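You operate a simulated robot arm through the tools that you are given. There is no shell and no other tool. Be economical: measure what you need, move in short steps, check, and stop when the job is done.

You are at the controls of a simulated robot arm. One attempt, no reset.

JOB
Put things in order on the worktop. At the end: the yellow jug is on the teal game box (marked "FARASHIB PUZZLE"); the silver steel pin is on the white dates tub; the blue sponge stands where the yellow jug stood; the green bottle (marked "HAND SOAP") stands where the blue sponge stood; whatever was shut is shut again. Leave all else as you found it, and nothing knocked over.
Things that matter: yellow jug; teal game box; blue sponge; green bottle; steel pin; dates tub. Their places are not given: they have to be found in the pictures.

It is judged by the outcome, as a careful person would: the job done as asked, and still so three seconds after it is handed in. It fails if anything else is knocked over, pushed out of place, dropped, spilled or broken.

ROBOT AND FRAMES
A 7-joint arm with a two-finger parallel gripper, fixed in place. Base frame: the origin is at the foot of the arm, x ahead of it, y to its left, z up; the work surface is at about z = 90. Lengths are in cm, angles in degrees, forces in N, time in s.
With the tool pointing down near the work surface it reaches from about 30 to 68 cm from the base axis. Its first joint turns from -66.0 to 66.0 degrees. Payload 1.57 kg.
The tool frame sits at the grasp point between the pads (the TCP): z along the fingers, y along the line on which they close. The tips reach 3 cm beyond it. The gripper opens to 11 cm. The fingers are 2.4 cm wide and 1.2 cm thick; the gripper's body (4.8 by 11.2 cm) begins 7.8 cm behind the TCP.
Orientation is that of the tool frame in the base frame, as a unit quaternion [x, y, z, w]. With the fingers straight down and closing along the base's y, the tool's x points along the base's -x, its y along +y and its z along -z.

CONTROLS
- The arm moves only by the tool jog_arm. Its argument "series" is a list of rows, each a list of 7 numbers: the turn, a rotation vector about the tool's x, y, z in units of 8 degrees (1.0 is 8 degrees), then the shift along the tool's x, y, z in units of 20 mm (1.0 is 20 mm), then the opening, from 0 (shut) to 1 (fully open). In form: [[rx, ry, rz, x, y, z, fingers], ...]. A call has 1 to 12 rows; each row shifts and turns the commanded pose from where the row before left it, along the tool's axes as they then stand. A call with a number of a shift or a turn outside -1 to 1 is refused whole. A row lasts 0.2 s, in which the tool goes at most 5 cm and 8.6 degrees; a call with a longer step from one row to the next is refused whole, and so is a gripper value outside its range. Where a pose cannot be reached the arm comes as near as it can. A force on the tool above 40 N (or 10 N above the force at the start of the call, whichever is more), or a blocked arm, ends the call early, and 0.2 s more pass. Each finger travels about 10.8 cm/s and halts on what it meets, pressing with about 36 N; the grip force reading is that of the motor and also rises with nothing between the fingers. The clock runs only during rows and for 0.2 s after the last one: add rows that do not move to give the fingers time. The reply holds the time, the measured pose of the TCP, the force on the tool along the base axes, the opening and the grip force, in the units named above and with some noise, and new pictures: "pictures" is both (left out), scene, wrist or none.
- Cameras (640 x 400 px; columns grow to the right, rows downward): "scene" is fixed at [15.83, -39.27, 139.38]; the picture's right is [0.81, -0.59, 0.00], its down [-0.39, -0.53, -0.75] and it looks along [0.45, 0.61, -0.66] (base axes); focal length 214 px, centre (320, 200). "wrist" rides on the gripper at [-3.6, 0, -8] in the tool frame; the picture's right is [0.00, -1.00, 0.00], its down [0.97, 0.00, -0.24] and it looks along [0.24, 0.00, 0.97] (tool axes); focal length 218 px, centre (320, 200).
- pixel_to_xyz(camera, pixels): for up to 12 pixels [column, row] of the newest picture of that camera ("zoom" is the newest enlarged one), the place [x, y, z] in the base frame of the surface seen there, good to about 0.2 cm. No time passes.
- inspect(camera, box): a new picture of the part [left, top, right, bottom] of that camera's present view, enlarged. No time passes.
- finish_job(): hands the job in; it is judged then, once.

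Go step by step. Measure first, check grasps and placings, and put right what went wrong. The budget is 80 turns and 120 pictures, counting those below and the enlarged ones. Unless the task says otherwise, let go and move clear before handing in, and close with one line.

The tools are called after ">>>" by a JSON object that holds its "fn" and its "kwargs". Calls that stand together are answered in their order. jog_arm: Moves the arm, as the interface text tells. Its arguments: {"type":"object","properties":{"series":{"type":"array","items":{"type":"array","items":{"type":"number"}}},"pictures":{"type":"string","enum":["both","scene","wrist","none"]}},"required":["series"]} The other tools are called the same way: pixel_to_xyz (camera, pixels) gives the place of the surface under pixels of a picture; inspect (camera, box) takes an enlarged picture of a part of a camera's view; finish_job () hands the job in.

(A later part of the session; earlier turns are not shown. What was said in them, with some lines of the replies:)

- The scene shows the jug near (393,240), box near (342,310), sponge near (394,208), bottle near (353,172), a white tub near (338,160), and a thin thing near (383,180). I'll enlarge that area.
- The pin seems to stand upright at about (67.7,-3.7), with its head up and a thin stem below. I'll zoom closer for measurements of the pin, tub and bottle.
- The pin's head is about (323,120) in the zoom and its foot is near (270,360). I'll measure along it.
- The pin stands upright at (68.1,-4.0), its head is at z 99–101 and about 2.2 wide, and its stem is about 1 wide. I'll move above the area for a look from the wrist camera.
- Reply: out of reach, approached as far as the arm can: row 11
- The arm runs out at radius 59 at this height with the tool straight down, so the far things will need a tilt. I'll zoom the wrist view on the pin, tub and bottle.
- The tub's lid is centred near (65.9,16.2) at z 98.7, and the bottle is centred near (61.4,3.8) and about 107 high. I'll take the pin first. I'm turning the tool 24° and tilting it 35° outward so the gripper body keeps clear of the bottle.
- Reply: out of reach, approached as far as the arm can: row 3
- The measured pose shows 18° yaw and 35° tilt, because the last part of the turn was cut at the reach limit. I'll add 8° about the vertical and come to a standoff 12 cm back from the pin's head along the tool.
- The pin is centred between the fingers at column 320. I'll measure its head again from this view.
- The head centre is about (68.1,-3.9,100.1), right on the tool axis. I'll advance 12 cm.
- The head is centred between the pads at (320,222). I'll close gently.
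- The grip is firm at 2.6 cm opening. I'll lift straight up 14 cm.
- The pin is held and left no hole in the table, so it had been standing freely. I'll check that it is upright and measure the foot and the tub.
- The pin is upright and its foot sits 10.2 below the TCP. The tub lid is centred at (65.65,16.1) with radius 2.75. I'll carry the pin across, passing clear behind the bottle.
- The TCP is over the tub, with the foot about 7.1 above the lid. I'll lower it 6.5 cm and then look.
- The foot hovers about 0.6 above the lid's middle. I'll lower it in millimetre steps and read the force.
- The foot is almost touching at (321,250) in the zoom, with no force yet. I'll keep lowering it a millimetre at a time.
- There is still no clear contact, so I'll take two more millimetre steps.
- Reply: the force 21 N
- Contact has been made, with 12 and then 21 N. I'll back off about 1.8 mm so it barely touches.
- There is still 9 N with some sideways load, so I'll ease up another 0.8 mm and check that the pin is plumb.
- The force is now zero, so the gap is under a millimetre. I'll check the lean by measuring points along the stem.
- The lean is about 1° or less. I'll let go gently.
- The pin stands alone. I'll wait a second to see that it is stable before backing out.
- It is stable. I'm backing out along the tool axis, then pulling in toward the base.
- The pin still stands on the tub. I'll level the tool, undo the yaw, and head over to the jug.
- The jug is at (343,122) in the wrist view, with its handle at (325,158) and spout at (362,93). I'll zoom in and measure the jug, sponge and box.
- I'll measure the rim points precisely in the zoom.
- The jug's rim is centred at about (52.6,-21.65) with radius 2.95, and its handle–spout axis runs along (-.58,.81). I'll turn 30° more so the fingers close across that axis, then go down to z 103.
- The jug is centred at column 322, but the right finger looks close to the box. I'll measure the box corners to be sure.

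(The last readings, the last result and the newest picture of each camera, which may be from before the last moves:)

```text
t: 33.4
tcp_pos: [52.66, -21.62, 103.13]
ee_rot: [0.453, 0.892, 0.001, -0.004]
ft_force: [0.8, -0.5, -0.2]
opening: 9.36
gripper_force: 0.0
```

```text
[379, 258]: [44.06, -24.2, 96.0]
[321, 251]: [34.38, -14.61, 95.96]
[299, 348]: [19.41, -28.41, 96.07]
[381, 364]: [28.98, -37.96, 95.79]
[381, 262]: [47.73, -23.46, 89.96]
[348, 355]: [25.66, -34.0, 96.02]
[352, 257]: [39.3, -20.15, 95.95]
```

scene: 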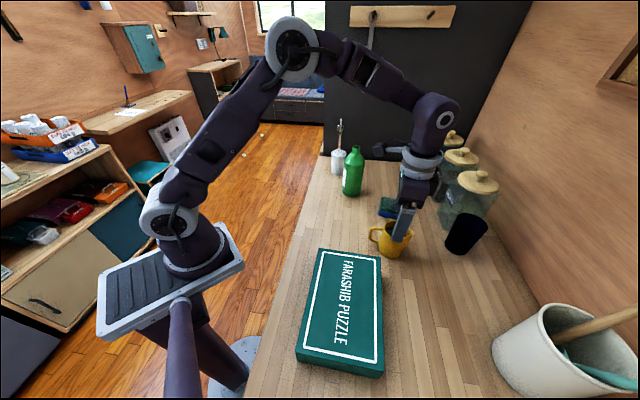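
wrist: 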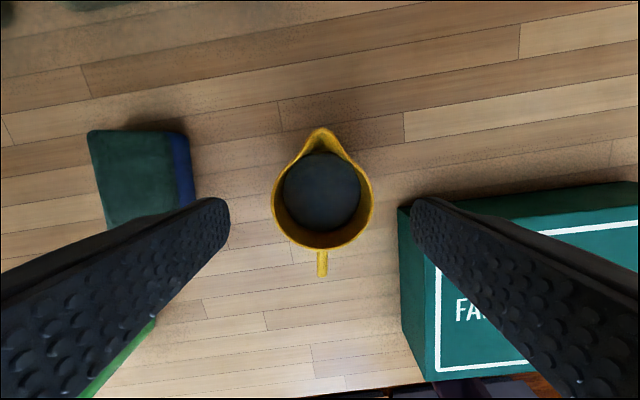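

The box corner is at (44.3,-23.9), so the finger has over 3 cm of clearance. I'm going down to z 95 and closing on the jug.

>>> {"fn": "jog_arm", "kwargs": {"series": [[0, 0, 0, 0, 0, 1, 0.85], [0, 0, 0, 0, 0, 1, 0.85], [0, 0, 0, 0, 0, 1, 0.85], [0, 0, 0, 0, 0, 1, 0.85], [0, 0, 0, 0, 0, 0, 0.85], [0, 0, 0, 0, 0, 0, 0.75], [0, 0, 0, 0, 0, 0, 0.65], [0, 0, 0, 0, 0, 0, 0.58], [0, 0, 0, 0, 0, 0, 0.5], [0, 0, 0, 0, 0, 0, 0.45], [0, 0, 0, 0, 0, 0, 0.45]]}}

```text
t: 35.8
tcp_pos: [52.6, -21.3, 95.02]
ee_rot: [0.453, 0.892, 0.0, -0.003]
ft_force: [-1.3, -0.6, 0.2]
opening: 5.37
gripper_force: 35.9
```

scene: 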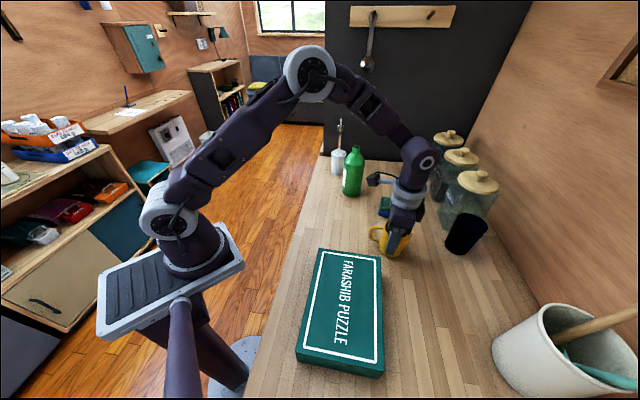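
wrist: 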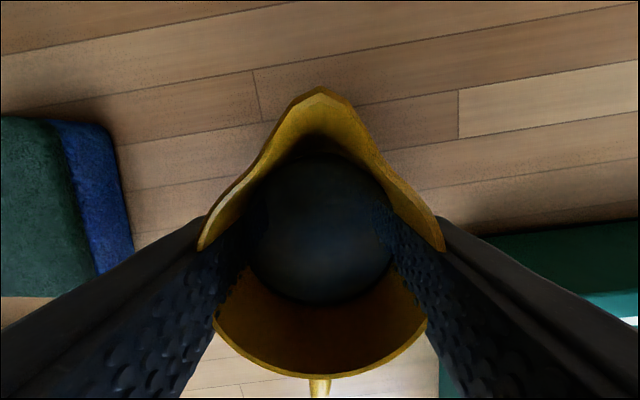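

It's gripped at 5.37 cm with a firm force. I'll lift slowly by 9 cm.

>>> {"fn": "jog_arm", "kwargs": {"series": [[0, 0, 0, 0, 0, -0.3, 0.45], [0, 0, 0, 0, 0, -0.6, 0.45], [0, 0, 0, 0, 0, -0.6, 0.45], [0, 0, 0, 0, 0, -0.6, 0.45], [0, 0, 0, 0, 0, -0.6, 0.45], [0, 0, 0, 0, 0, -0.6, 0.45], [0, 0, 0, 0, 0, -0.6, 0.45], [0, 0, 0, 0, 0, -0.6, 0.45], [0, 0, 0, 0, 0, 0, 0.45]]}}

>>> {"fn": "inspect", "kwargs": {"camera": "scene", "box": [350, 180, 470, 270]}}

```text
t: 37.8
tcp_pos: [52.76, -21.6, 104.19]
ee_rot: [0.453, 0.892, 0.0, -0.003]
ft_force: [0.2, 0.6, -2.4]
opening: 5.34
gripper_force: 36.1
```

scene: 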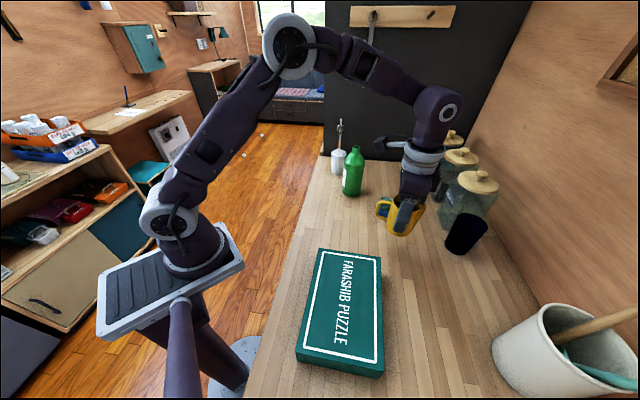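
wrist: 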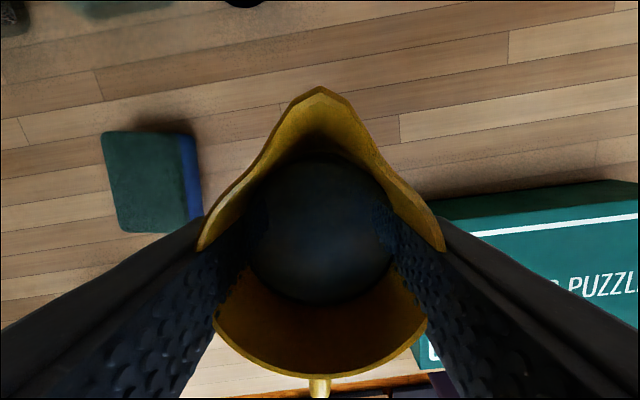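

```text
4.44 times, centred on (410, 225) of scene
```

zoom: 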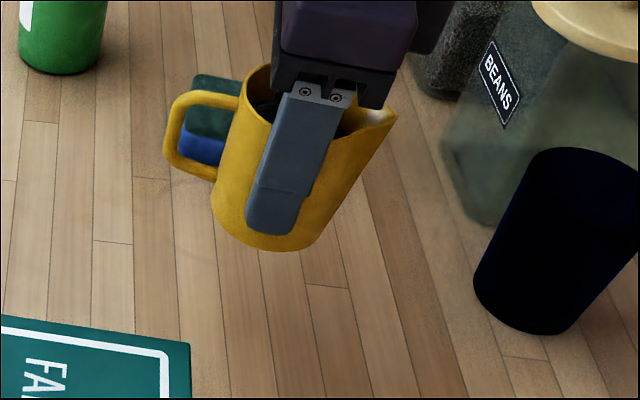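

The jug is held level. I'm carrying it over the box centre, (31.75,-26.2).

>>> {"fn": "jog_arm", "kwargs": {"series": [[0, 0, 0, 0.2, -0.45, 0, 0.45], [0, 0, 0, 0.395, -0.895, 0, 0.45], [0, 0, 0, 0.395, -0.895, 0, 0.45], [0, 0, 0, 0.395, -0.895, 0, 0.45], [0, 0, 0, 0.395, -0.895, 0, 0.45], [0, 0, 0, 0.395, -0.895, 0, 0.45], [0, 0, 0, 0.395, -0.895, 0, 0.45], [0, 0, 0, 0.395, -0.895, 0, 0.45], [0, 0, 0, 0.395, -0.895, 0, 0.45], [0, 0, 0, 0.395, -0.895, 0, 0.45], [0, 0, 0, 0.395, -0.895, 0, 0.45], [0, 0, 0, 0.2, -0.45, 0, 0.45]]}}

```text
t: 40.4
tcp_pos: [31.54, -26.09, 104.21]
ee_rot: [0.453, 0.891, 0.0, -0.003]
ft_force: [0.0, 0.0, -3.0]
opening: 5.34
gripper_force: 36.0
```

scene: 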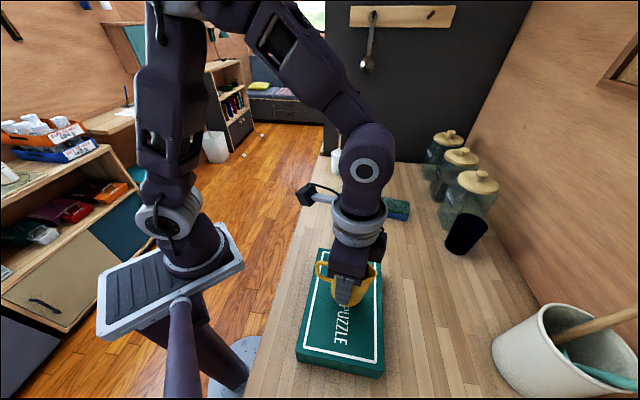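
wrist: 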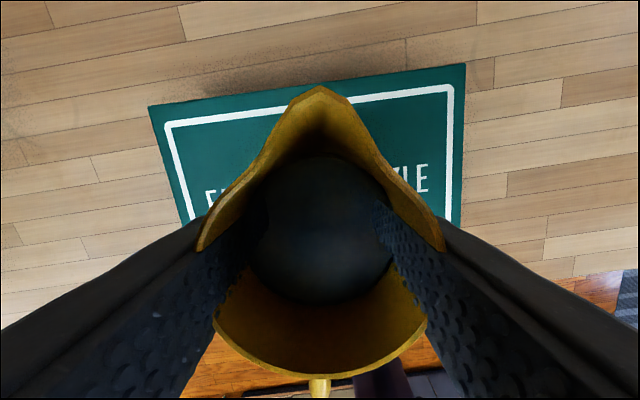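

The jug is over the box. I'll lower it 2.8 cm and then creep.

>>> {"fn": "jog_arm", "kwargs": {"series": [[0, 0, 0, 0, 0, 0.4, 0.45], [0, 0, 0, 0, 0, 0.5, 0.45], [0, 0, 0, 0, 0, 0.35, 0.45], [0, 0, 0, 0, 0, 0.15, 0.45], [0, 0, 0, 0, 0, 0, 0.45]], "pictures": "none"}}

>>> {"fn": "jog_arm", "kwargs": {"series": [[0, 0, 0, 0, 0, 0.1, 0.45], [0, 0, 0, 0, 0, 0, 0.45]], "pictures": "none"}}

>>> {"fn": "jog_arm", "kwargs": {"series": [[0, 0, 0, 0, 0, 0.06, 0.45], [0, 0, 0, 0, 0, 0, 0.45]], "pictures": "none"}}

```text
t: 41.6
tcp_pos: [31.47, -26.15, 101.41]
ee_rot: [0.453, 0.891, -0.001, -0.003]
ft_force: [0.5, 0.4, -4.0]
opening: 5.35
gripper_force: 36.2
```

```text
t: 42.2
tcp_pos: [31.58, -26.09, 101.24]
ee_rot: [0.453, 0.892, 0.001, -0.003]
ft_force: [0.1, -0.2, -0.9]
opening: 5.33
gripper_force: 36.1
```

```text
t: 42.8
tcp_pos: [31.62, -26.1, 101.27]
ee_rot: [0.453, 0.892, -0.001, -0.003]
ft_force: [1.0, 2.2, 22.6]
opening: 5.36
gripper_force: 35.7
```

Contact has been made at 22 N. I'll ease up slightly and open slowly.

>>> {"fn": "jog_arm", "kwargs": {"series": [[0, 0, 0, 0, 0, -0.04, 0.45], [0, 0, 0, 0, 0, 0, 0.45], [0, 0, 0, 0, 0, 0, 0.52], [0, 0, 0, 0, 0, 0, 0.6], [0, 0, 0, 0, 0, 0, 0.7], [0, 0, 0, 0, 0, 0, 0.8], [0, 0, 0, 0, 0, 0, 0.8]]}}

```text
t: 44.4
tcp_pos: [31.5, -26.17, 101.17]
ee_rot: [0.454, 0.891, 0.0, -0.002]
ft_force: [0.4, 1.0, 0.3]
opening: 8.82
gripper_force: 0.1
```

scene: 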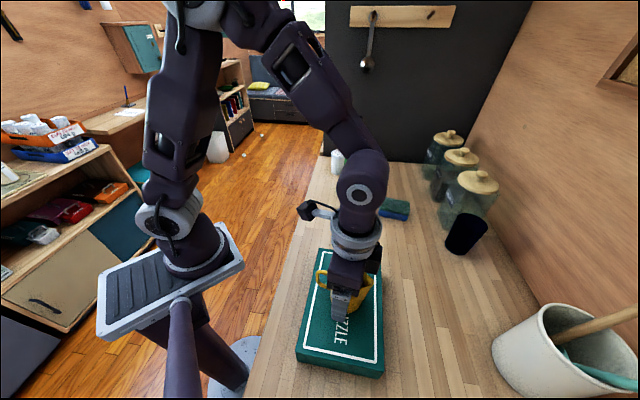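
wrist: 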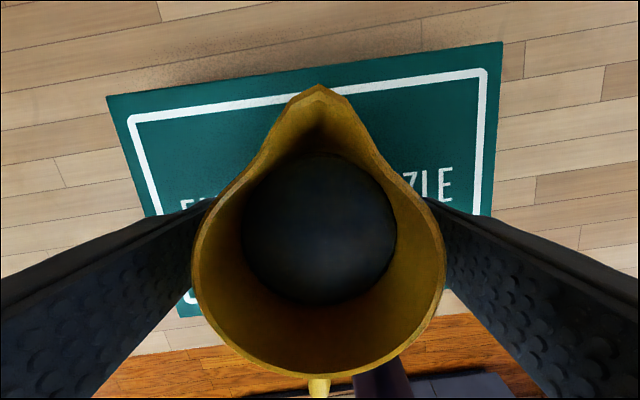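

The jug stands on the box. I'll lift clear and travel toward the sponge.

>>> {"fn": "jog_arm", "kwargs": {"series": [[0, 0, 0, 0, 0, -0.5, 0.8], [0, 0, 0, 0, 0, -1, 0.8], [0, 0, 0, 0, 0, -1, 0.8], [0, 0, 0, 0, 0, -1, 0.9], [0, 0, 0, 0, 0, -1, 0.9], [0, 0, 0, 0, 0, -1, 0.9], [0, 0, 0, 0, 0, -0.5, 0.9], [0, 0, 0, -0.2, 1, 0, 0.9], [0, 0, 0, -0.2, 1, 0, 0.9], [0, 0, 0, -0.2, 1, 0, 0.9], [0, 0, 0, -0.2, 1, 0, 0.9], [0, 0, 0, -0.2, 1, 0, 0.9]], "pictures": "scene"}}

>>> {"fn": "jog_arm", "kwargs": {"series": [[0, 0, 0, -0.2, 1, 0, 0.9], [0, 0, 0, -0.2, 1, 0, 0.9], [0, 0, 0, -0.2, 1, 0, 0.9], [0, 0, 0, -0.2, 1, 0, 0.9], [0, 0, 0, -0.2, 1, 0, 0.9], [0, 0, 0, -0.2, 1, 0, 0.9], [0, 0, 0, -0.2, 1, 0, 0.9], [0, 0, 0, 0, 0, 0, 0.9]]}}

```text
t: 47.0
tcp_pos: [40.84, -21.75, 113.26]
ee_rot: [0.453, 0.891, 0.0, -0.003]
ft_force: [0.8, 0.1, 0.1]
opening: 9.91
gripper_force: 0.0
```

scene: 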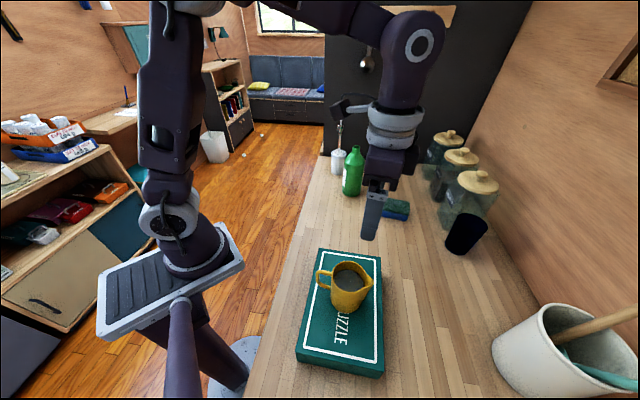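

```text
t: 48.8
tcp_pos: [53.75, -15.79, 113.16]
ee_rot: [0.453, 0.891, 0.0, -0.003]
ft_force: [0.2, -0.7, -0.3]
opening: 9.91
gripper_force: 0.1
```

scene: 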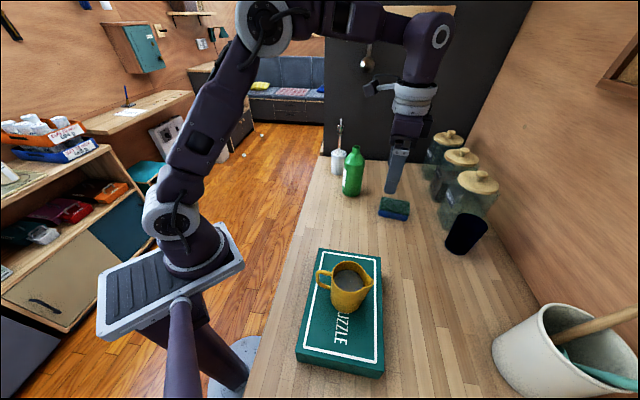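
wrist: 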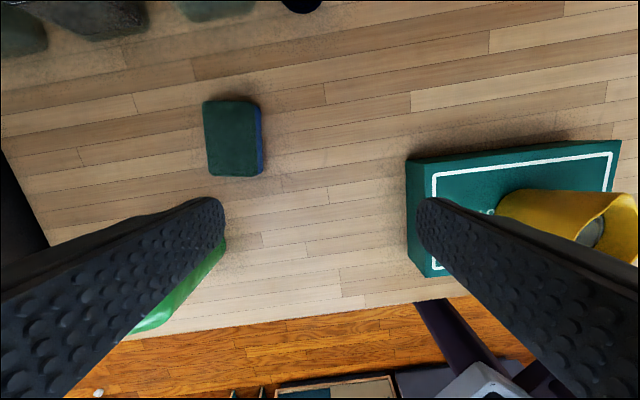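

The sponge at (233,138) is well aligned with the tool. I'll measure its corners and the jars behind it.

>>> {"fn": "inspect", "kwargs": {"camera": "wrist", "box": [185, 80, 281, 190]}}

>>> {"fn": "pixel_to_xyz", "kwargs": {"camera": "wrist", "pixels": [[206, 103], [254, 102], [257, 174], [210, 174], [231, 138], [206, 138], [255, 138], [231, 102], [231, 175], [130, 35], [40, 45], [235, 15]]}}

>>> {"fn": "pixel_to_xyz", "kwargs": {"camera": "scene", "pixels": [[355, 147], [353, 195], [460, 170], [440, 220], [428, 190], [460, 205]]}}

```text
3.64 times, centred on (233, 135) of wrist
```

zoom: 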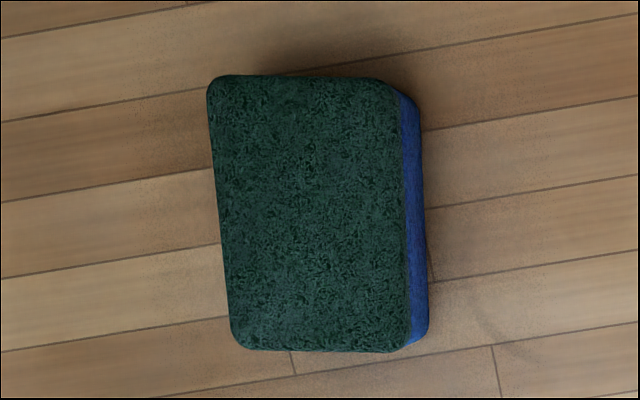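

```text
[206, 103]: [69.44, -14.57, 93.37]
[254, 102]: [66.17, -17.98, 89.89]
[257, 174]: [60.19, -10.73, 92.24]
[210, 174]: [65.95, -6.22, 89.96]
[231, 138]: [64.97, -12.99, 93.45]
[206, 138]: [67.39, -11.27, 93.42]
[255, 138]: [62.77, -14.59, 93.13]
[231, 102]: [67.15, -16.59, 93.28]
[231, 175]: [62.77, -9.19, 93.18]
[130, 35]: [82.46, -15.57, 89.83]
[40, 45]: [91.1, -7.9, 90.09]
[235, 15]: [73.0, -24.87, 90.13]
```

```text
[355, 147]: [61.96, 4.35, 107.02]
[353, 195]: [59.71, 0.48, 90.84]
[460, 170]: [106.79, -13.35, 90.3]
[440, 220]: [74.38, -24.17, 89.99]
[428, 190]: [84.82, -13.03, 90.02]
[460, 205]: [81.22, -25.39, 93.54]
```

The sponge's centre is (65.0,-12.9), and it is 5.8 wide along (.86,.51). I'll turn 5.5° and move to just above it.

>>> {"fn": "jog_arm", "kwargs": {"series": [[0, 0, 0.69, 0, 0, 0, 0.8], [0, 0, 0, -0.2, 0.7, 0.95, 0.8], [0, 0, 0, -0.2, 0.7, 0.95, 0.8], [0, 0, 0, -0.2, 0.7, 0.95, 0.8], [0, 0, 0, -0.2, 0.7, 0.95, 0.8], [0, 0, 0, -0.2, 0.7, 0.95, 0.8], [0, 0, 0, -0.2, 0.7, 0.95, 0.8], [0, 0, 0, -0.2, 0.7, 0.95, 0.8], [0, 0, 0, -0.22, 0.68, 0.95, 0.8], [0, 0, 0, 0, 0, 0, 0.8]]}}

```text
t: 51.0
tcp_pos: [64.91, -12.92, 97.87]
ee_rot: [0.496, 0.868, 0.0, -0.003]
ft_force: [0.6, 0.0, -0.3]
opening: 8.79
gripper_force: 0.0
```

scene: 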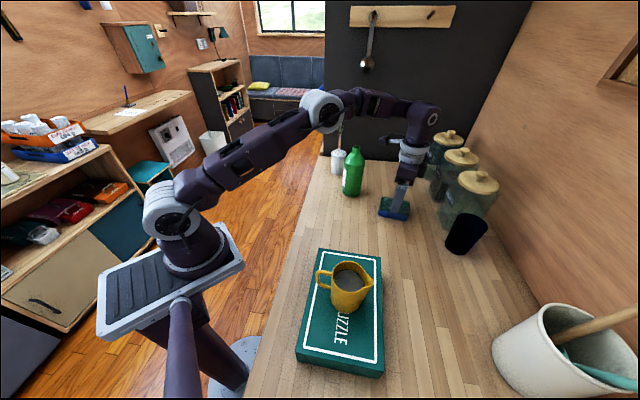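
wrist: 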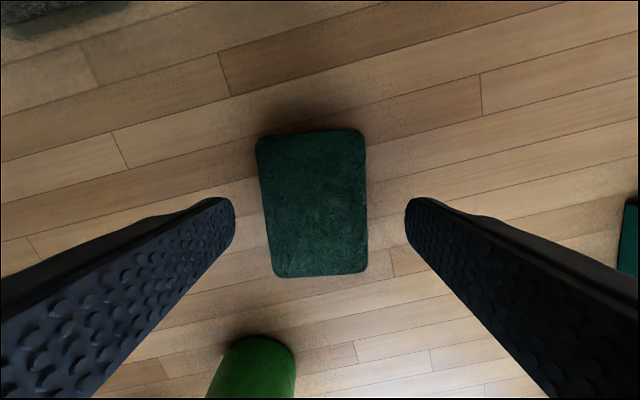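

The sponge sits squarely between the fingers. I'm going down to z 93.4 and closing.

>>> {"fn": "jog_arm", "kwargs": {"series": [[0, 0, 0, 0, 0, 0.8, 0.8], [0, 0, 0, 0, 0, 0.8, 0.8], [0, 0, 0, 0, 0, 0.6, 0.8], [0, 0, 0, 0, 0, 0, 0.7], [0, 0, 0, 0, 0, 0, 0.62], [0, 0, 0, 0, 0, 0, 0.54], [0, 0, 0, 0, 0, 0, 0.48], [0, 0, 0, 0, 0, 0, 0.42], [0, 0, 0, 0, 0, 0, 0.42]]}}

```text
t: 53.0
tcp_pos: [64.9, -12.97, 93.44]
ee_rot: [0.495, 0.869, 0.0, -0.002]
ft_force: [-0.1, 0.0, 0.5]
opening: 5.93
gripper_force: 36.4
```

scene: 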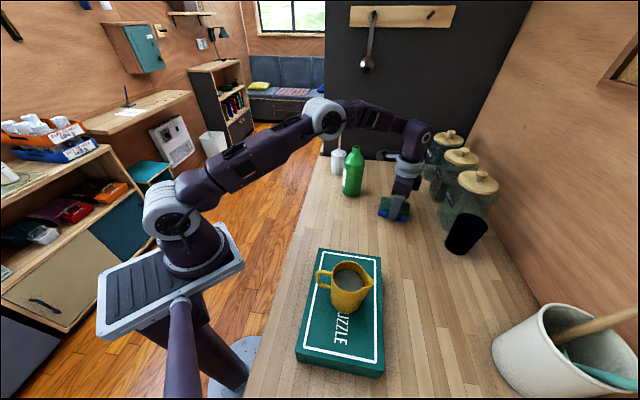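
wrist: 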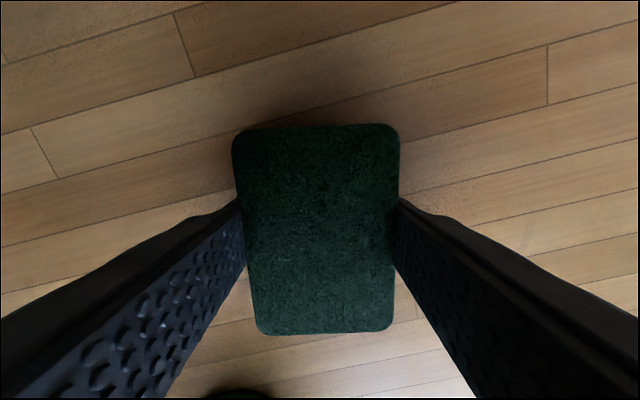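

It's gripped at 5.9 cm. I'll lift 3 cm and carry the sponge to the jug's old place, (52.6,-21.65).

>>> {"fn": "jog_arm", "kwargs": {"series": [[0, 0, 0, 0, 0, -0.5, 0.42], [0, 0, 0, 0, 0, -1, 0.42], [0, 0, 0, -0.075, -0.5, 0, 0.42], [0, 0, 0, -0.075, -1, 0, 0.42], [0, 0, 0, -0.075, -1, 0, 0.42], [0, 0, 0, -0.075, -1, 0, 0.42], [0, 0, 0, -0.075, -1, 0, 0.42], [0, 0, 0, -0.075, -1, 0, 0.42], [0, 0, 0, -0.075, -1, 0, 0.42], [0, 0, 0, -0.075, -0.7, 0, 0.42], [0, 0, 0, 0, -0.3, 0, 0.42], [0, 0, 0, 0, 0, 0, 0.42]]}}

```text
t: 55.6
tcp_pos: [52.59, -21.56, 96.49]
ee_rot: [0.496, 0.868, 0.0, -0.003]
ft_force: [0.0, 0.0, 0.3]
opening: 5.94
gripper_force: 36.0
```

scene: 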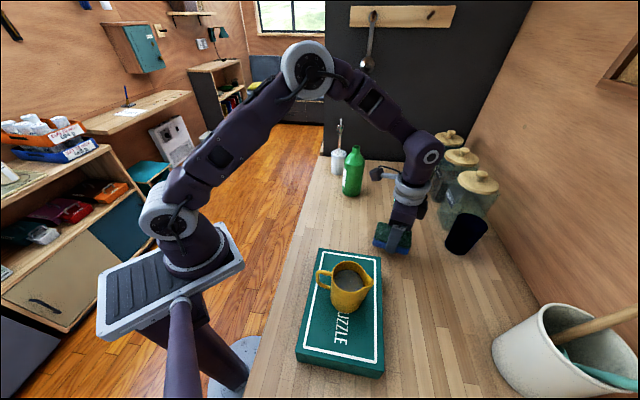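
wrist: 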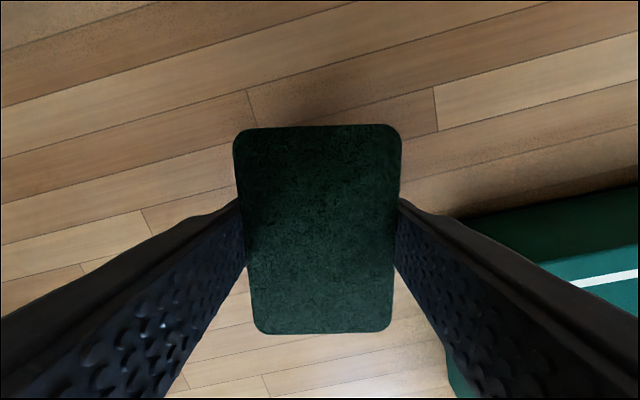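

The sponge is over the jug's old place. I'll lower it 3 cm, release, and rise.

>>> {"fn": "jog_arm", "kwargs": {"series": [[0, 0, 0, 0, 0, 0.8, 0.42], [0, 0, 0, 0, 0, 0.5, 0.42], [0, 0, 0, 0, 0, 0.2, 0.42], [0, 0, 0, 0, 0, 0, 0.42], [0, 0, 0, 0, 0, 0, 0.6], [0, 0, 0, 0, 0, 0, 0.7], [0, 0, 0, 0, 0, 0, 0.75]], "pictures": "none"}}

>>> {"fn": "jog_arm", "kwargs": {"series": [[0, 0, 0, 0, 0, -0.5, 0.75], [0, 0, 0, 0, 0, -1, 0.75], [0, 0, 0, 0, 0, -1, 0.75], [0, 0, 0, 0, 0, -1, 0.75], [0, 0, 0, 0, 0, -1, 0.75], [0, 0, 0, 0, 0, -1, 0.75], [0, 0, 0, 0, 0, -1, 0.75], [0, 0, 0, 0, 0, -1, 0.75], [0, 0, 0, 0, 0, -1, 0.75], [0, 0, 0, 0, 0, -1, 0.75], [0, 0, 0, 0, 0, -1, 0.75]]}}

```text
t: 57.2
tcp_pos: [52.66, -21.68, 93.55]
ee_rot: [0.495, 0.869, 0.0, -0.003]
ft_force: [-0.1, 0.3, -0.1]
opening: 8.25
gripper_force: 0.0
```

```text
t: 59.6
tcp_pos: [52.87, -21.82, 114.44]
ee_rot: [0.496, 0.869, 0.0, -0.002]
ft_force: [0.2, 0.0, -0.1]
opening: 8.24
gripper_force: 0.0
```

scene: 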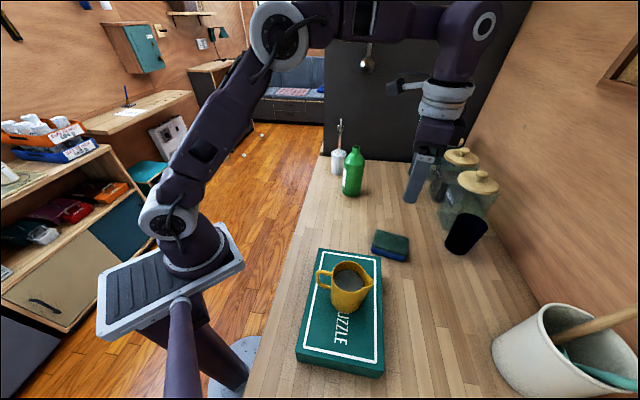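
wrist: 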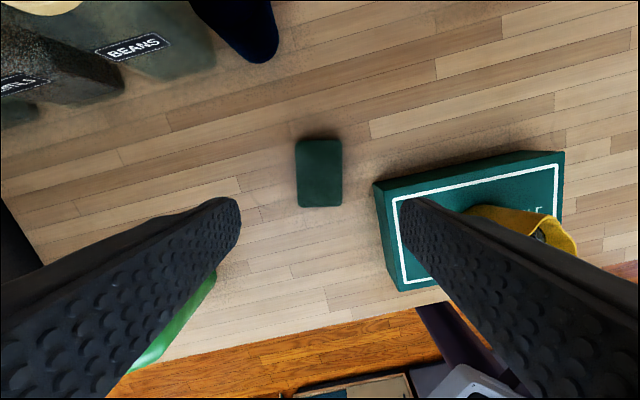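

The sponge is placed at (52.7,-21.7). Now the bottle: I'll unwind the yaw and move toward a standoff in front of it.

>>> {"fn": "jog_arm", "kwargs": {"series": [[0, 0, -1, 0, 0, -0.1, 0.9], [0, 0, -1, 0, 0, -0.1, 0.9], [0, 0, -1, 0, 0, -0.1, 0.9], [0, 0, -1, 0, 0, -0.1, 0.9], [0, 0, -1, 0, 0, -0.1, 0.9], [0, 0, -1, 0, 0, -0.1, 0.9], [0, 0, -1, 0, 0, -0.1, 0.9], [0, 0, -0.42, 0, 0, 0, 0.9], [0, 0, 0, 0.25, 1, 0, 0.9], [0, 0, 0, 0.25, 1, 0, 0.9], [0, 0, 0, 0.25, 1, 0, 0.9], [0, 0, 0, 0.25, 1, 0, 0.9]], "pictures": "none"}}

>>> {"fn": "jog_arm", "kwargs": {"series": [[0, 0, 0, 0, 1, 0, 0.9], [0, 0, 0, 0, 1, 0, 0.9], [0, 0, 0, 0, 1, 0, 0.9], [0, 0, 0, 0, 1, 0, 0.9], [0, 0, 0, 0, 1, 0, 0.9], [0, -1, 0, 0, 0.9, 0, 0.9], [0, -1, 0, 0, 0.9, 0, 0.9], [0, -1, 0, 0, 0.9, 0, 0.9], [0, -1, 0, 0, 0.8, 0, 0.9], [0, -0.375, 0, 0, 0.4, 0, 0.9], [0, 0, 0, 0, 0, 0, 0.9]]}}

```text
t: 62.2
tcp_pos: [50.92, -13.72, 115.94]
ee_rot: [0.001, 1.0, 0.002, -0.001]
ft_force: [0.1, -0.3, 1.1]
opening: 9.89
gripper_force: 0.1
```

```text
t: 64.6
tcp_pos: [50.81, 4.11, 116.03]
ee_rot: [0.001, 0.955, 0.002, 0.298]
ft_force: [-0.2, -0.3, -0.2]
opening: 9.91
gripper_force: 0.0
```

scene: 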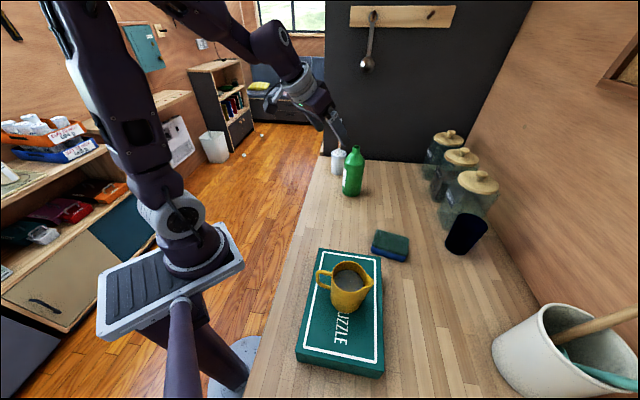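
wrist: 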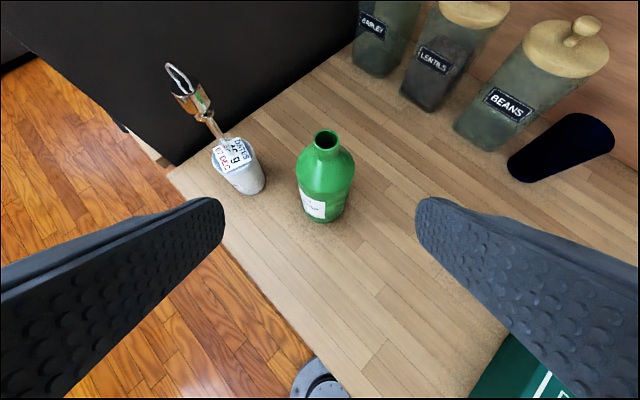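

The pin still stands. The bottle's neck is at (326,138), and I'll measure it in this view.

>>> {"fn": "inspect", "kwargs": {"camera": "wrist", "box": [280, 120, 376, 230]}}

>>> {"fn": "pixel_to_xyz", "kwargs": {"camera": "wrist", "pixels": [[315, 140], [338, 140], [326, 131], [326, 149], [300, 175], [352, 178], [326, 185], [304, 205], [343, 205], [325, 220]]}}

```text
3.64 times, centred on (328, 175) of wrist
```

zoom: 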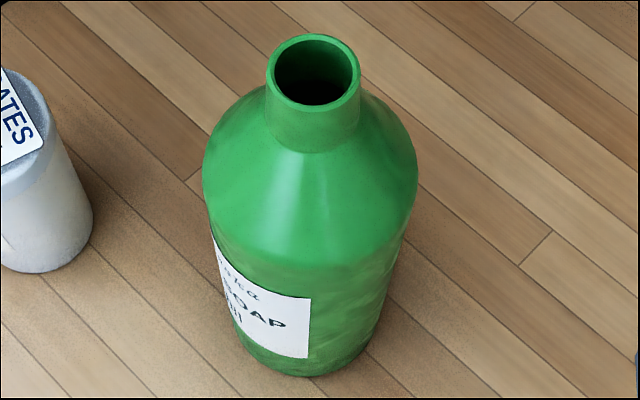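

```text
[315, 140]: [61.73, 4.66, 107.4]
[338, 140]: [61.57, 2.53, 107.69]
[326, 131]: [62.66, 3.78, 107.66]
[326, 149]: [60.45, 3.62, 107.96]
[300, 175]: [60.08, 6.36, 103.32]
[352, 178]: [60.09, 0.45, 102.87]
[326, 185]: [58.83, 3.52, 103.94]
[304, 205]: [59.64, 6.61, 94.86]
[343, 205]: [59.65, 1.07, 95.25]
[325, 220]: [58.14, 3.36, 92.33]
```

The neck axis is (61.55,3.6) and the top is at z 107.8. I'll line up and advance to straddle the bottle at z ≈ 100.8.

>>> {"fn": "jog_arm", "kwargs": {"series": [[0, 0, 0, -0.025, -0.055, 0.825, 0.9], [0, 0, 0, -0.025, -0.055, 0.825, 0.9], [0, 0, 0, -0.025, -0.055, 0.825, 0.9], [0, 0, 0, -0.025, -0.055, 0.825, 0.9], [0, 0, 0, 0, 0, 1, 0.9], [0, 0, 0, 0, 0, 1, 0.9], [0, 0, 0, 0, 0, 1, 0.9], [0, 0, 0, 0, 0, 0, 0.9]]}}

```text
t: 66.4
tcp_pos: [58.04, 3.59, 105.51]
ee_rot: [0.001, 0.955, 0.001, 0.298]
ft_force: [1.0, 0.4, 0.5]
opening: 9.9
gripper_force: 0.0
```

scene: 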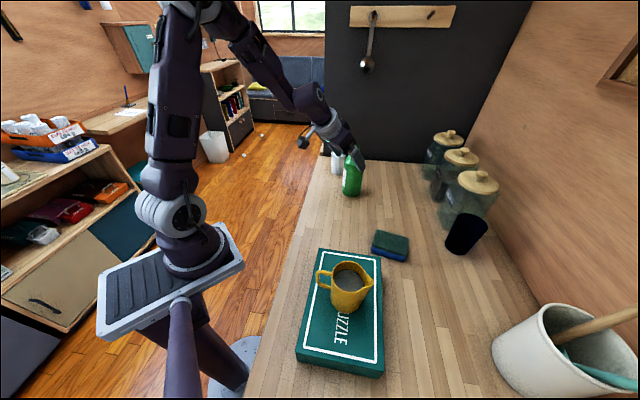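
wrist: 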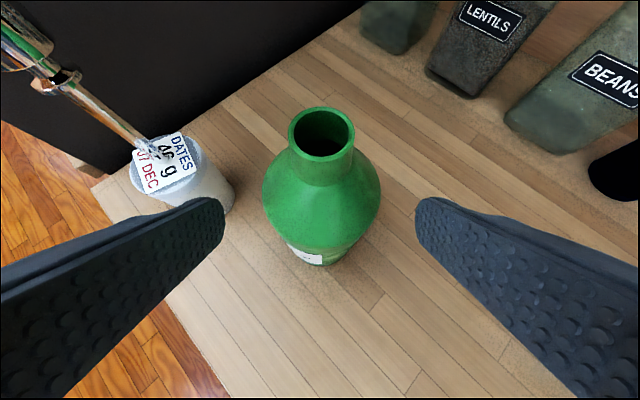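

The bottle is centred at column 321. I'll advance the last 5.4 cm and then close gently.

>>> {"fn": "jog_arm", "kwargs": {"series": [[0, 0, 0, -0.08, 0, 0.9, 0.9], [0, 0, 0, -0.08, 0, 0.9, 0.9], [0, 0, 0, -0.07, 0, 0.9, 0.9], [0, 0, 0, 0, 0, 0, 0.9], [0, 0, 0, 0, 0, 0, 0.8], [0, 0, 0, 0, 0, 0, 0.72], [0, 0, 0, 0, 0, 0, 0.66], [0, 0, 0, 0, 0, 0, 0.6], [0, 0, 0, 0, 0, 0, 0.54], [0, 0, 0, 0, 0, 0, 0.48], [0, 0, 0, 0, 0, 0, 0.48]]}}

>>> {"fn": "inspect", "kwargs": {"camera": "scene", "box": [310, 120, 410, 205]}}

```text
t: 68.8
tcp_pos: [61.68, 3.65, 101.35]
ee_rot: [0.001, 0.955, 0.001, 0.298]
ft_force: [0.1, -1.4, 0.3]
opening: 6.69
gripper_force: 35.9
```

scene: 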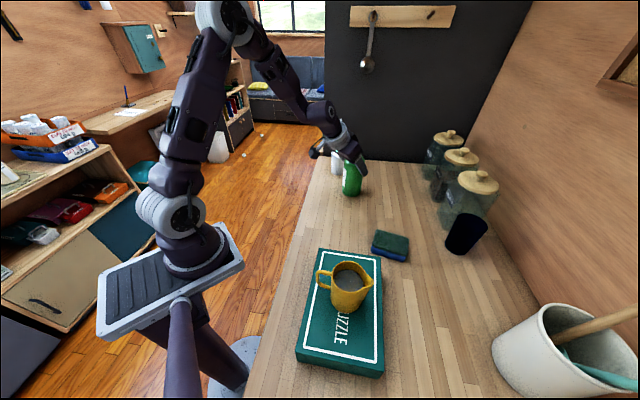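
wrist: 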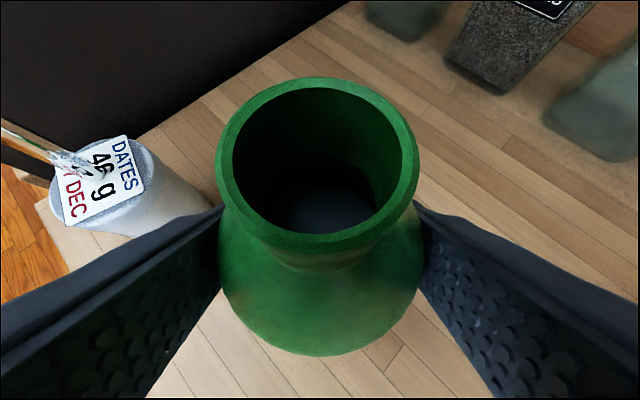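

```text
4.71 times, centred on (360, 162) of scene
```

zoom: 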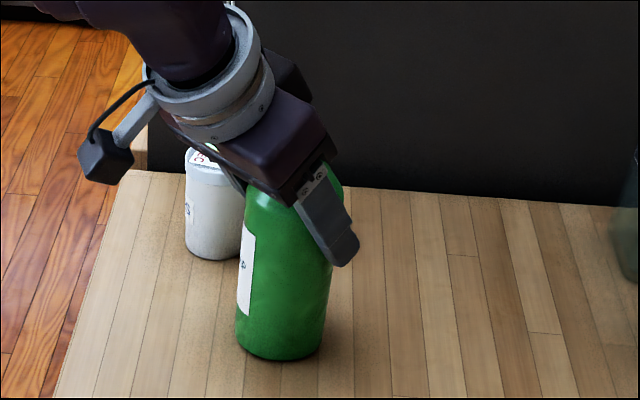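

It's gripped at 6.7 cm, and the bottle is still upright. I'll lift 3 cm and check.

>>> {"fn": "jog_arm", "kwargs": {"series": [[0, 0, 0, -0.1, 0, -0.14, 0.48], [0, 0, 0, -0.25, 0, -0.36, 0.48], [0, 0, 0, -0.25, 0, -0.36, 0.48], [0, 0, 0, -0.25, 0, -0.36, 0.48], [0, 0, 0, 0, 0, 0, 0.48]], "pictures": "wrist"}}

>>> {"fn": "inspect", "kwargs": {"camera": "scene", "box": [310, 120, 410, 205]}}

```text
t: 70.0
tcp_pos: [61.49, 3.84, 104.47]
ee_rot: [0.001, 0.954, 0.001, 0.298]
ft_force: [0.6, 0.6, -3.2]
opening: 6.69
gripper_force: 36.1
```

wrist: 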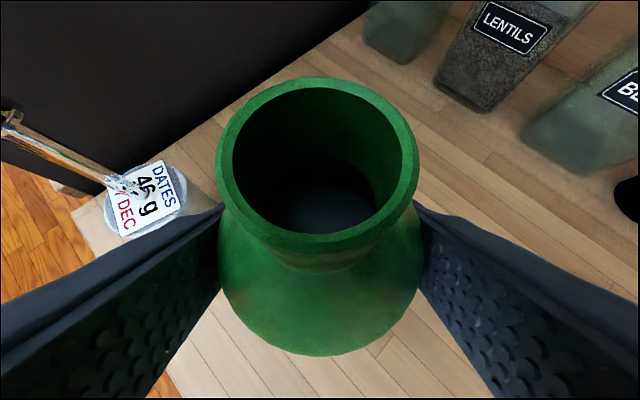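

```text
4.71 times, centred on (360, 162) of scene
```

zoom: 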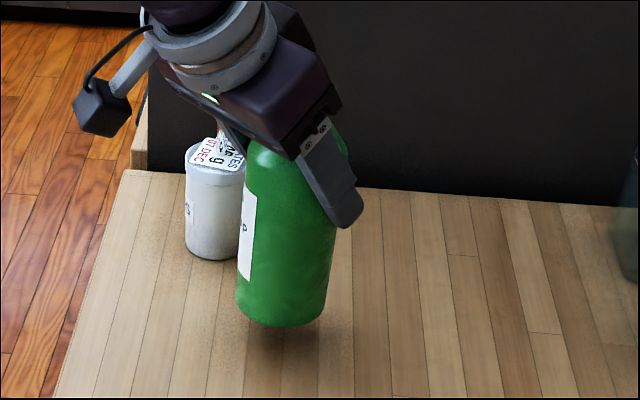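

The bottle is lifted clear and upright. I'll carry it to the sponge's old place, (65.0,-12.9).

>>> {"fn": "jog_arm", "kwargs": {"series": [[0, 0, 0, -0.07, -0.4, 0.05, 0.48], [0, 0, 0, -0.142, -0.825, 0.098, 0.48], [0, 0, 0, -0.142, -0.825, 0.098, 0.48], [0, 0, 0, -0.142, -0.825, 0.098, 0.48], [0, 0, 0, -0.142, -0.825, 0.098, 0.48], [0, 0, 0, -0.142, -0.825, 0.098, 0.48], [0, 0, 0, -0.142, -0.825, 0.098, 0.48], [0, 0, 0, -0.142, -0.825, 0.098, 0.48], [0, 0, 0, -0.142, -0.825, 0.098, 0.48], [0, 0, 0, -0.142, -0.825, 0.098, 0.48], [0, 0, 0, -0.07, -0.42, 0.05, 0.48], [0, 0, 0, 0, 0, 0, 0.48]]}}

```text
t: 72.6
tcp_pos: [64.88, -12.73, 104.41]
ee_rot: [0.001, 0.954, 0.002, 0.298]
ft_force: [-0.4, -0.7, -3.9]
opening: 6.69
gripper_force: 35.3
```

scene: 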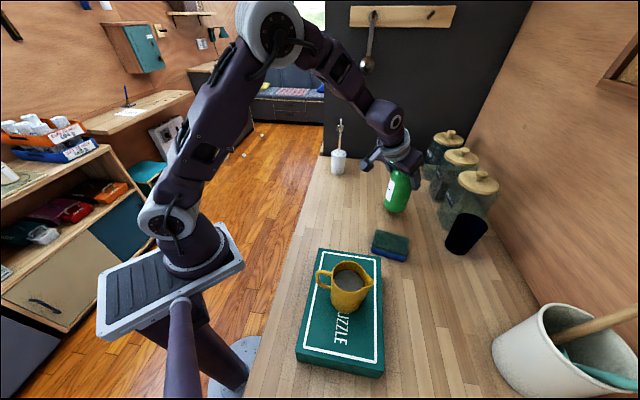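
wrist: 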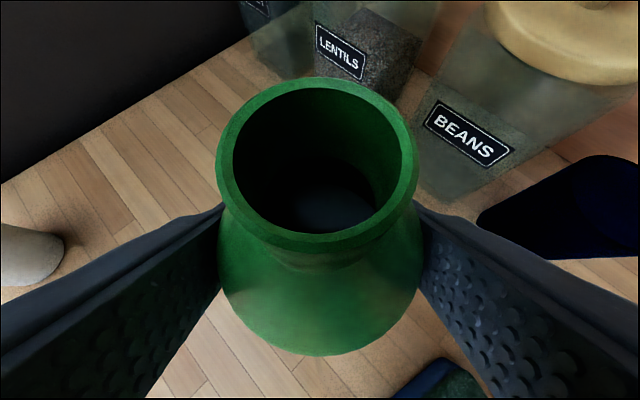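

The bottle is above the target. I'll lower it 2.8 cm and then creep until contact.

>>> {"fn": "jog_arm", "kwargs": {"series": [[0, 0, 0, 0.3, 0, 0.434, 0.48], [0, 0, 0, 0.3, 0, 0.434, 0.48], [0, 0, 0, 0.15, 0, 0.217, 0.48], [0, 0, 0, 0.05, 0, 0.072, 0.48], [0, 0, 0, 0, 0, 0, 0.48]], "pictures": "none"}}

>>> {"fn": "jog_arm", "kwargs": {"series": [[0, 0, 0, 0.028, 0, 0.041, 0.48], [0, 0, 0, 0, 0, 0, 0.48]], "pictures": "none"}}

>>> {"fn": "jog_arm", "kwargs": {"series": [[0, 0, 0, 0.028, 0, 0.041, 0.48], [0, 0, 0, 0, 0, 0, 0.48]], "pictures": "none"}}

```text
t: 73.8
tcp_pos: [65.03, -12.78, 101.62]
ee_rot: [0.001, 0.954, 0.001, 0.299]
ft_force: [0.3, 0.0, -3.5]
opening: 6.68
gripper_force: 35.9
```

```text
t: 74.4
tcp_pos: [64.99, -12.71, 101.46]
ee_rot: [0.001, 0.955, 0.001, 0.297]
ft_force: [0.1, 0.2, -4.3]
opening: 6.67
gripper_force: 35.7
```

```text
t: 75.0
tcp_pos: [64.91, -12.73, 101.44]
ee_rot: [0.001, 0.954, 0.001, 0.299]
ft_force: [0.1, 0.4, -4.0]
opening: 6.7
gripper_force: 35.6
```

>>> {"fn": "jog_arm", "kwargs": {"series": [[0, 0, 0, 0.028, 0, 0.041, 0.48], [0, 0, 0, 0, 0, 0, 0.48]], "pictures": "none"}}

>>> {"fn": "jog_arm", "kwargs": {"series": [[0, 0, 0, 0.014, 0, 0.02, 0.48], [0, 0, 0, 0, 0, 0, 0.48]], "pictures": "scene"}}

```text
t: 75.6
tcp_pos: [64.92, -12.83, 101.37]
ee_rot: [0.001, 0.955, 0.002, 0.298]
ft_force: [-1.0, 0.7, -0.7]
opening: 6.67
gripper_force: 36.1
```

```text
t: 76.2
tcp_pos: [65.07, -12.8, 101.43]
ee_rot: [0.001, 0.954, 0.002, 0.299]
ft_force: [-4.8, -1.3, 10.1]
opening: 6.69
gripper_force: 35.5
```

scene: 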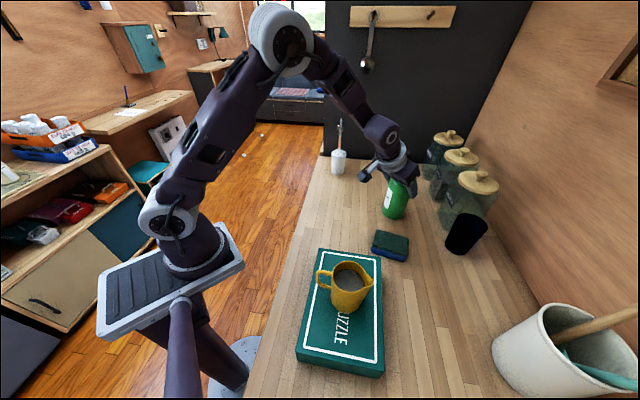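

The bottle has touched down at 10 N. I'll ease a hair, open slowly, and back out along the tool axis.

>>> {"fn": "jog_arm", "kwargs": {"series": [[0, 0, 0, -0.012, 0, -0.017, 0.48], [0, 0, 0, 0, 0, 0, 0.48], [0, 0, 0, 0, 0, 0, 0.63], [0, 0, 0, 0, 0, 0, 0.7], [0, 0, 0, 0, 0, 0, 0.8], [0, 0, 0, 0, 0, 0, 0.9], [0, 0, 0, 0, 0, 0, 0.9]]}}

```text
t: 77.8
tcp_pos: [64.96, -12.71, 101.3]
ee_rot: [0.001, 0.954, 0.001, 0.299]
ft_force: [0.1, -0.1, 0.1]
opening: 9.88
gripper_force: 0.0
```

scene: 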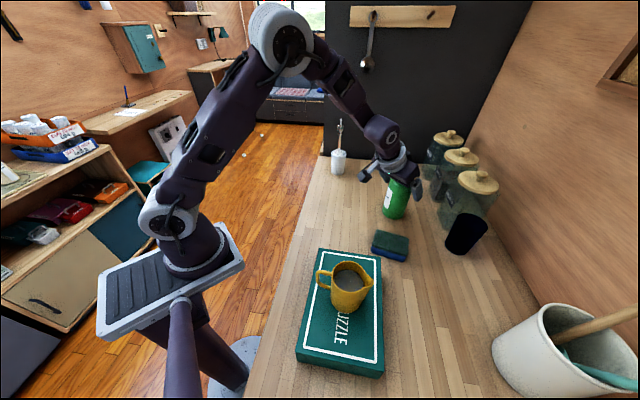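
wrist: 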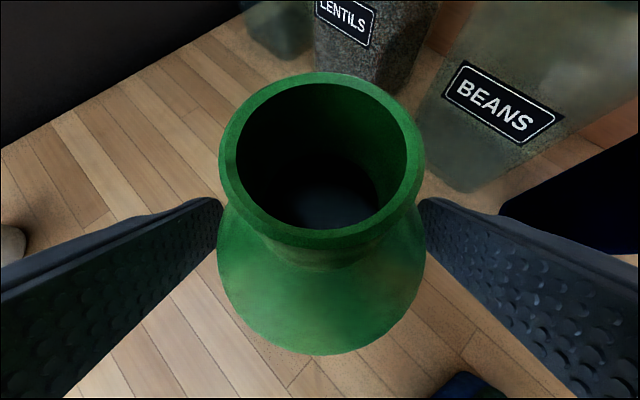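

>>> {"fn": "jog_arm", "kwargs": {"series": [[0, 0, 0, 0, 0, -0.5, 0.9], [0, 0, 0, 0, 0, -1, 0.9], [0, 0, 0, 0, 0, -1, 0.9], [0, 0, 0, 0, 0, -1, 0.9], [0, 0, 0, 0, 0, -1, 0.9], [0, 0, 0, 0, 0, -1, 0.9], [0, 0, 0, 0, 0, -1, 0.9], [0, 0, 0, 0, 0, -1, 0.9], [0, 0, 0, 0, 0, -0.5, 0.9], [0, 0, 0, 0, 0, 0, 0.9]]}}

>>> {"fn": "inspect", "kwargs": {"camera": "scene", "box": [310, 110, 430, 280]}}

>>> {"fn": "pixel_to_xyz", "kwargs": {"camera": "scene", "pixels": [[390, 243], [340, 122], [338, 152], [346, 275]]}}

```text
t: 80.0
tcp_pos: [55.91, -12.61, 114.48]
ee_rot: [0.001, 0.954, 0.001, 0.299]
ft_force: [-0.4, 0.2, -0.6]
opening: 9.9
gripper_force: 0.1
```

scene: 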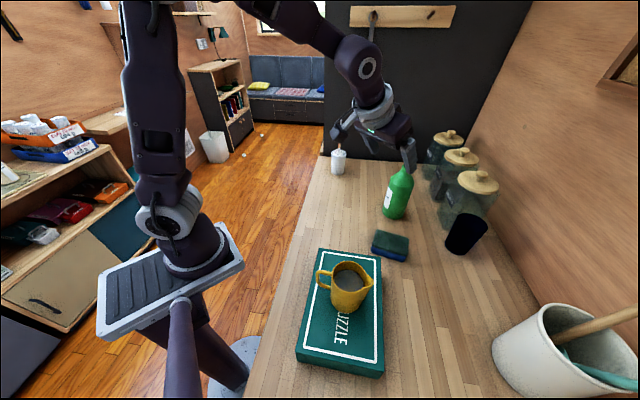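
wrist: 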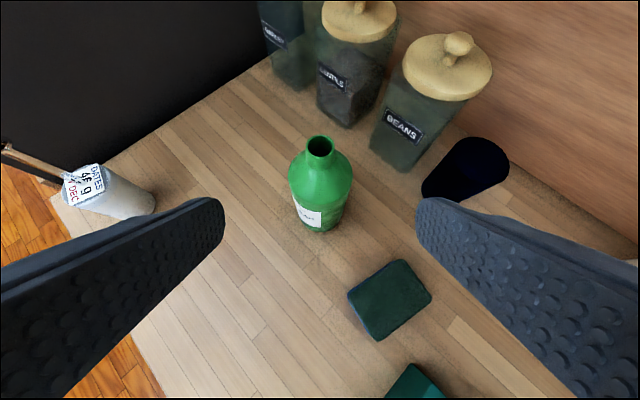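

```text
2.35 times, centred on (370, 195) of scene
```

zoom: 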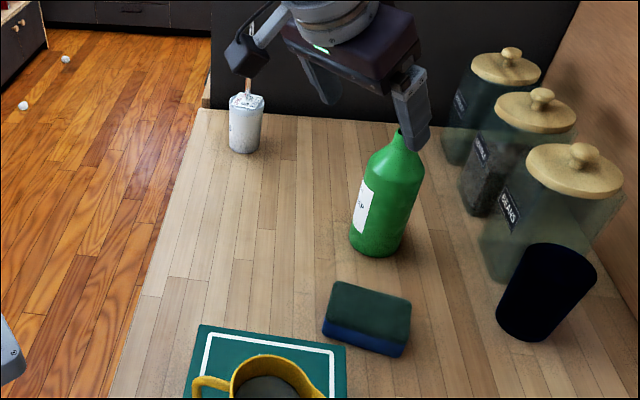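

```text
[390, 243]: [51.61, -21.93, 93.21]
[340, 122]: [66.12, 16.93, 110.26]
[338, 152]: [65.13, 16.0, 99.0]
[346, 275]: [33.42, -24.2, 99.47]
```

The bottle, sponge and jug are all in place. I'll draw the arm back for a last clear look at everything, the pin included.

>>> {"fn": "jog_arm", "kwargs": {"series": [[0, 0, 0, 0.6, -0.4, -0.8, 0.9], [0, 0, 0, 0.6, -0.4, -0.8, 0.9], [0, 0, 0, 0.6, -0.4, -0.8, 0.9], [0, 0, 0, 0.6, -0.4, -0.8, 0.9], [0, 0, 0, 0.6, -0.4, -0.8, 0.9], [0, 0, 0, 0, 0, 0, 0.9]]}}

>>> {"fn": "inspect", "kwargs": {"camera": "scene", "box": [310, 110, 410, 200]}}

```text
t: 81.4
tcp_pos: [46.46, -16.82, 117.71]
ee_rot: [0.001, 0.954, 0.001, 0.299]
ft_force: [0.5, -0.3, -0.3]
opening: 9.94
gripper_force: 0.1
```

scene: 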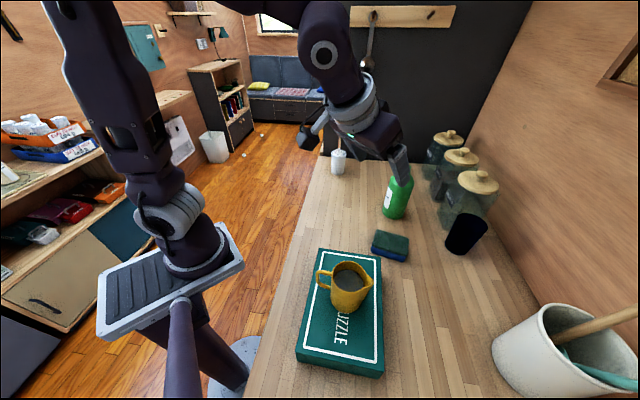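
wrist: 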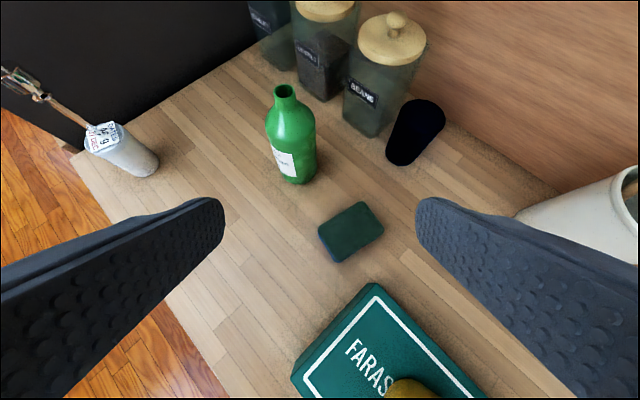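

```text
4.44 times, centred on (360, 155) of scene
```

zoom: 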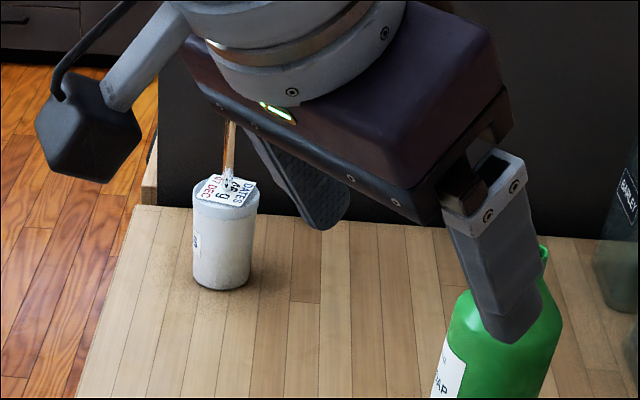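

The wrist view shows the pin upright on the tub at (25,80)–(100,130). The bottle, sponge and jug stand in their places and the gripper is empty and clear, so I'm handing in.

>>> {"fn": "finish_job", "kwargs": {}}

```text
The job is handed in.
```

The job is handed in: the jug is on the game box, the pin stands on the dates tub, the sponge is where the jug stood and the bottle where the sponge stood. I opened nothing and saw nothing else moved or knocked over. The pin stands upright on its narrow tip and had stayed steady for about a minute at the last look.
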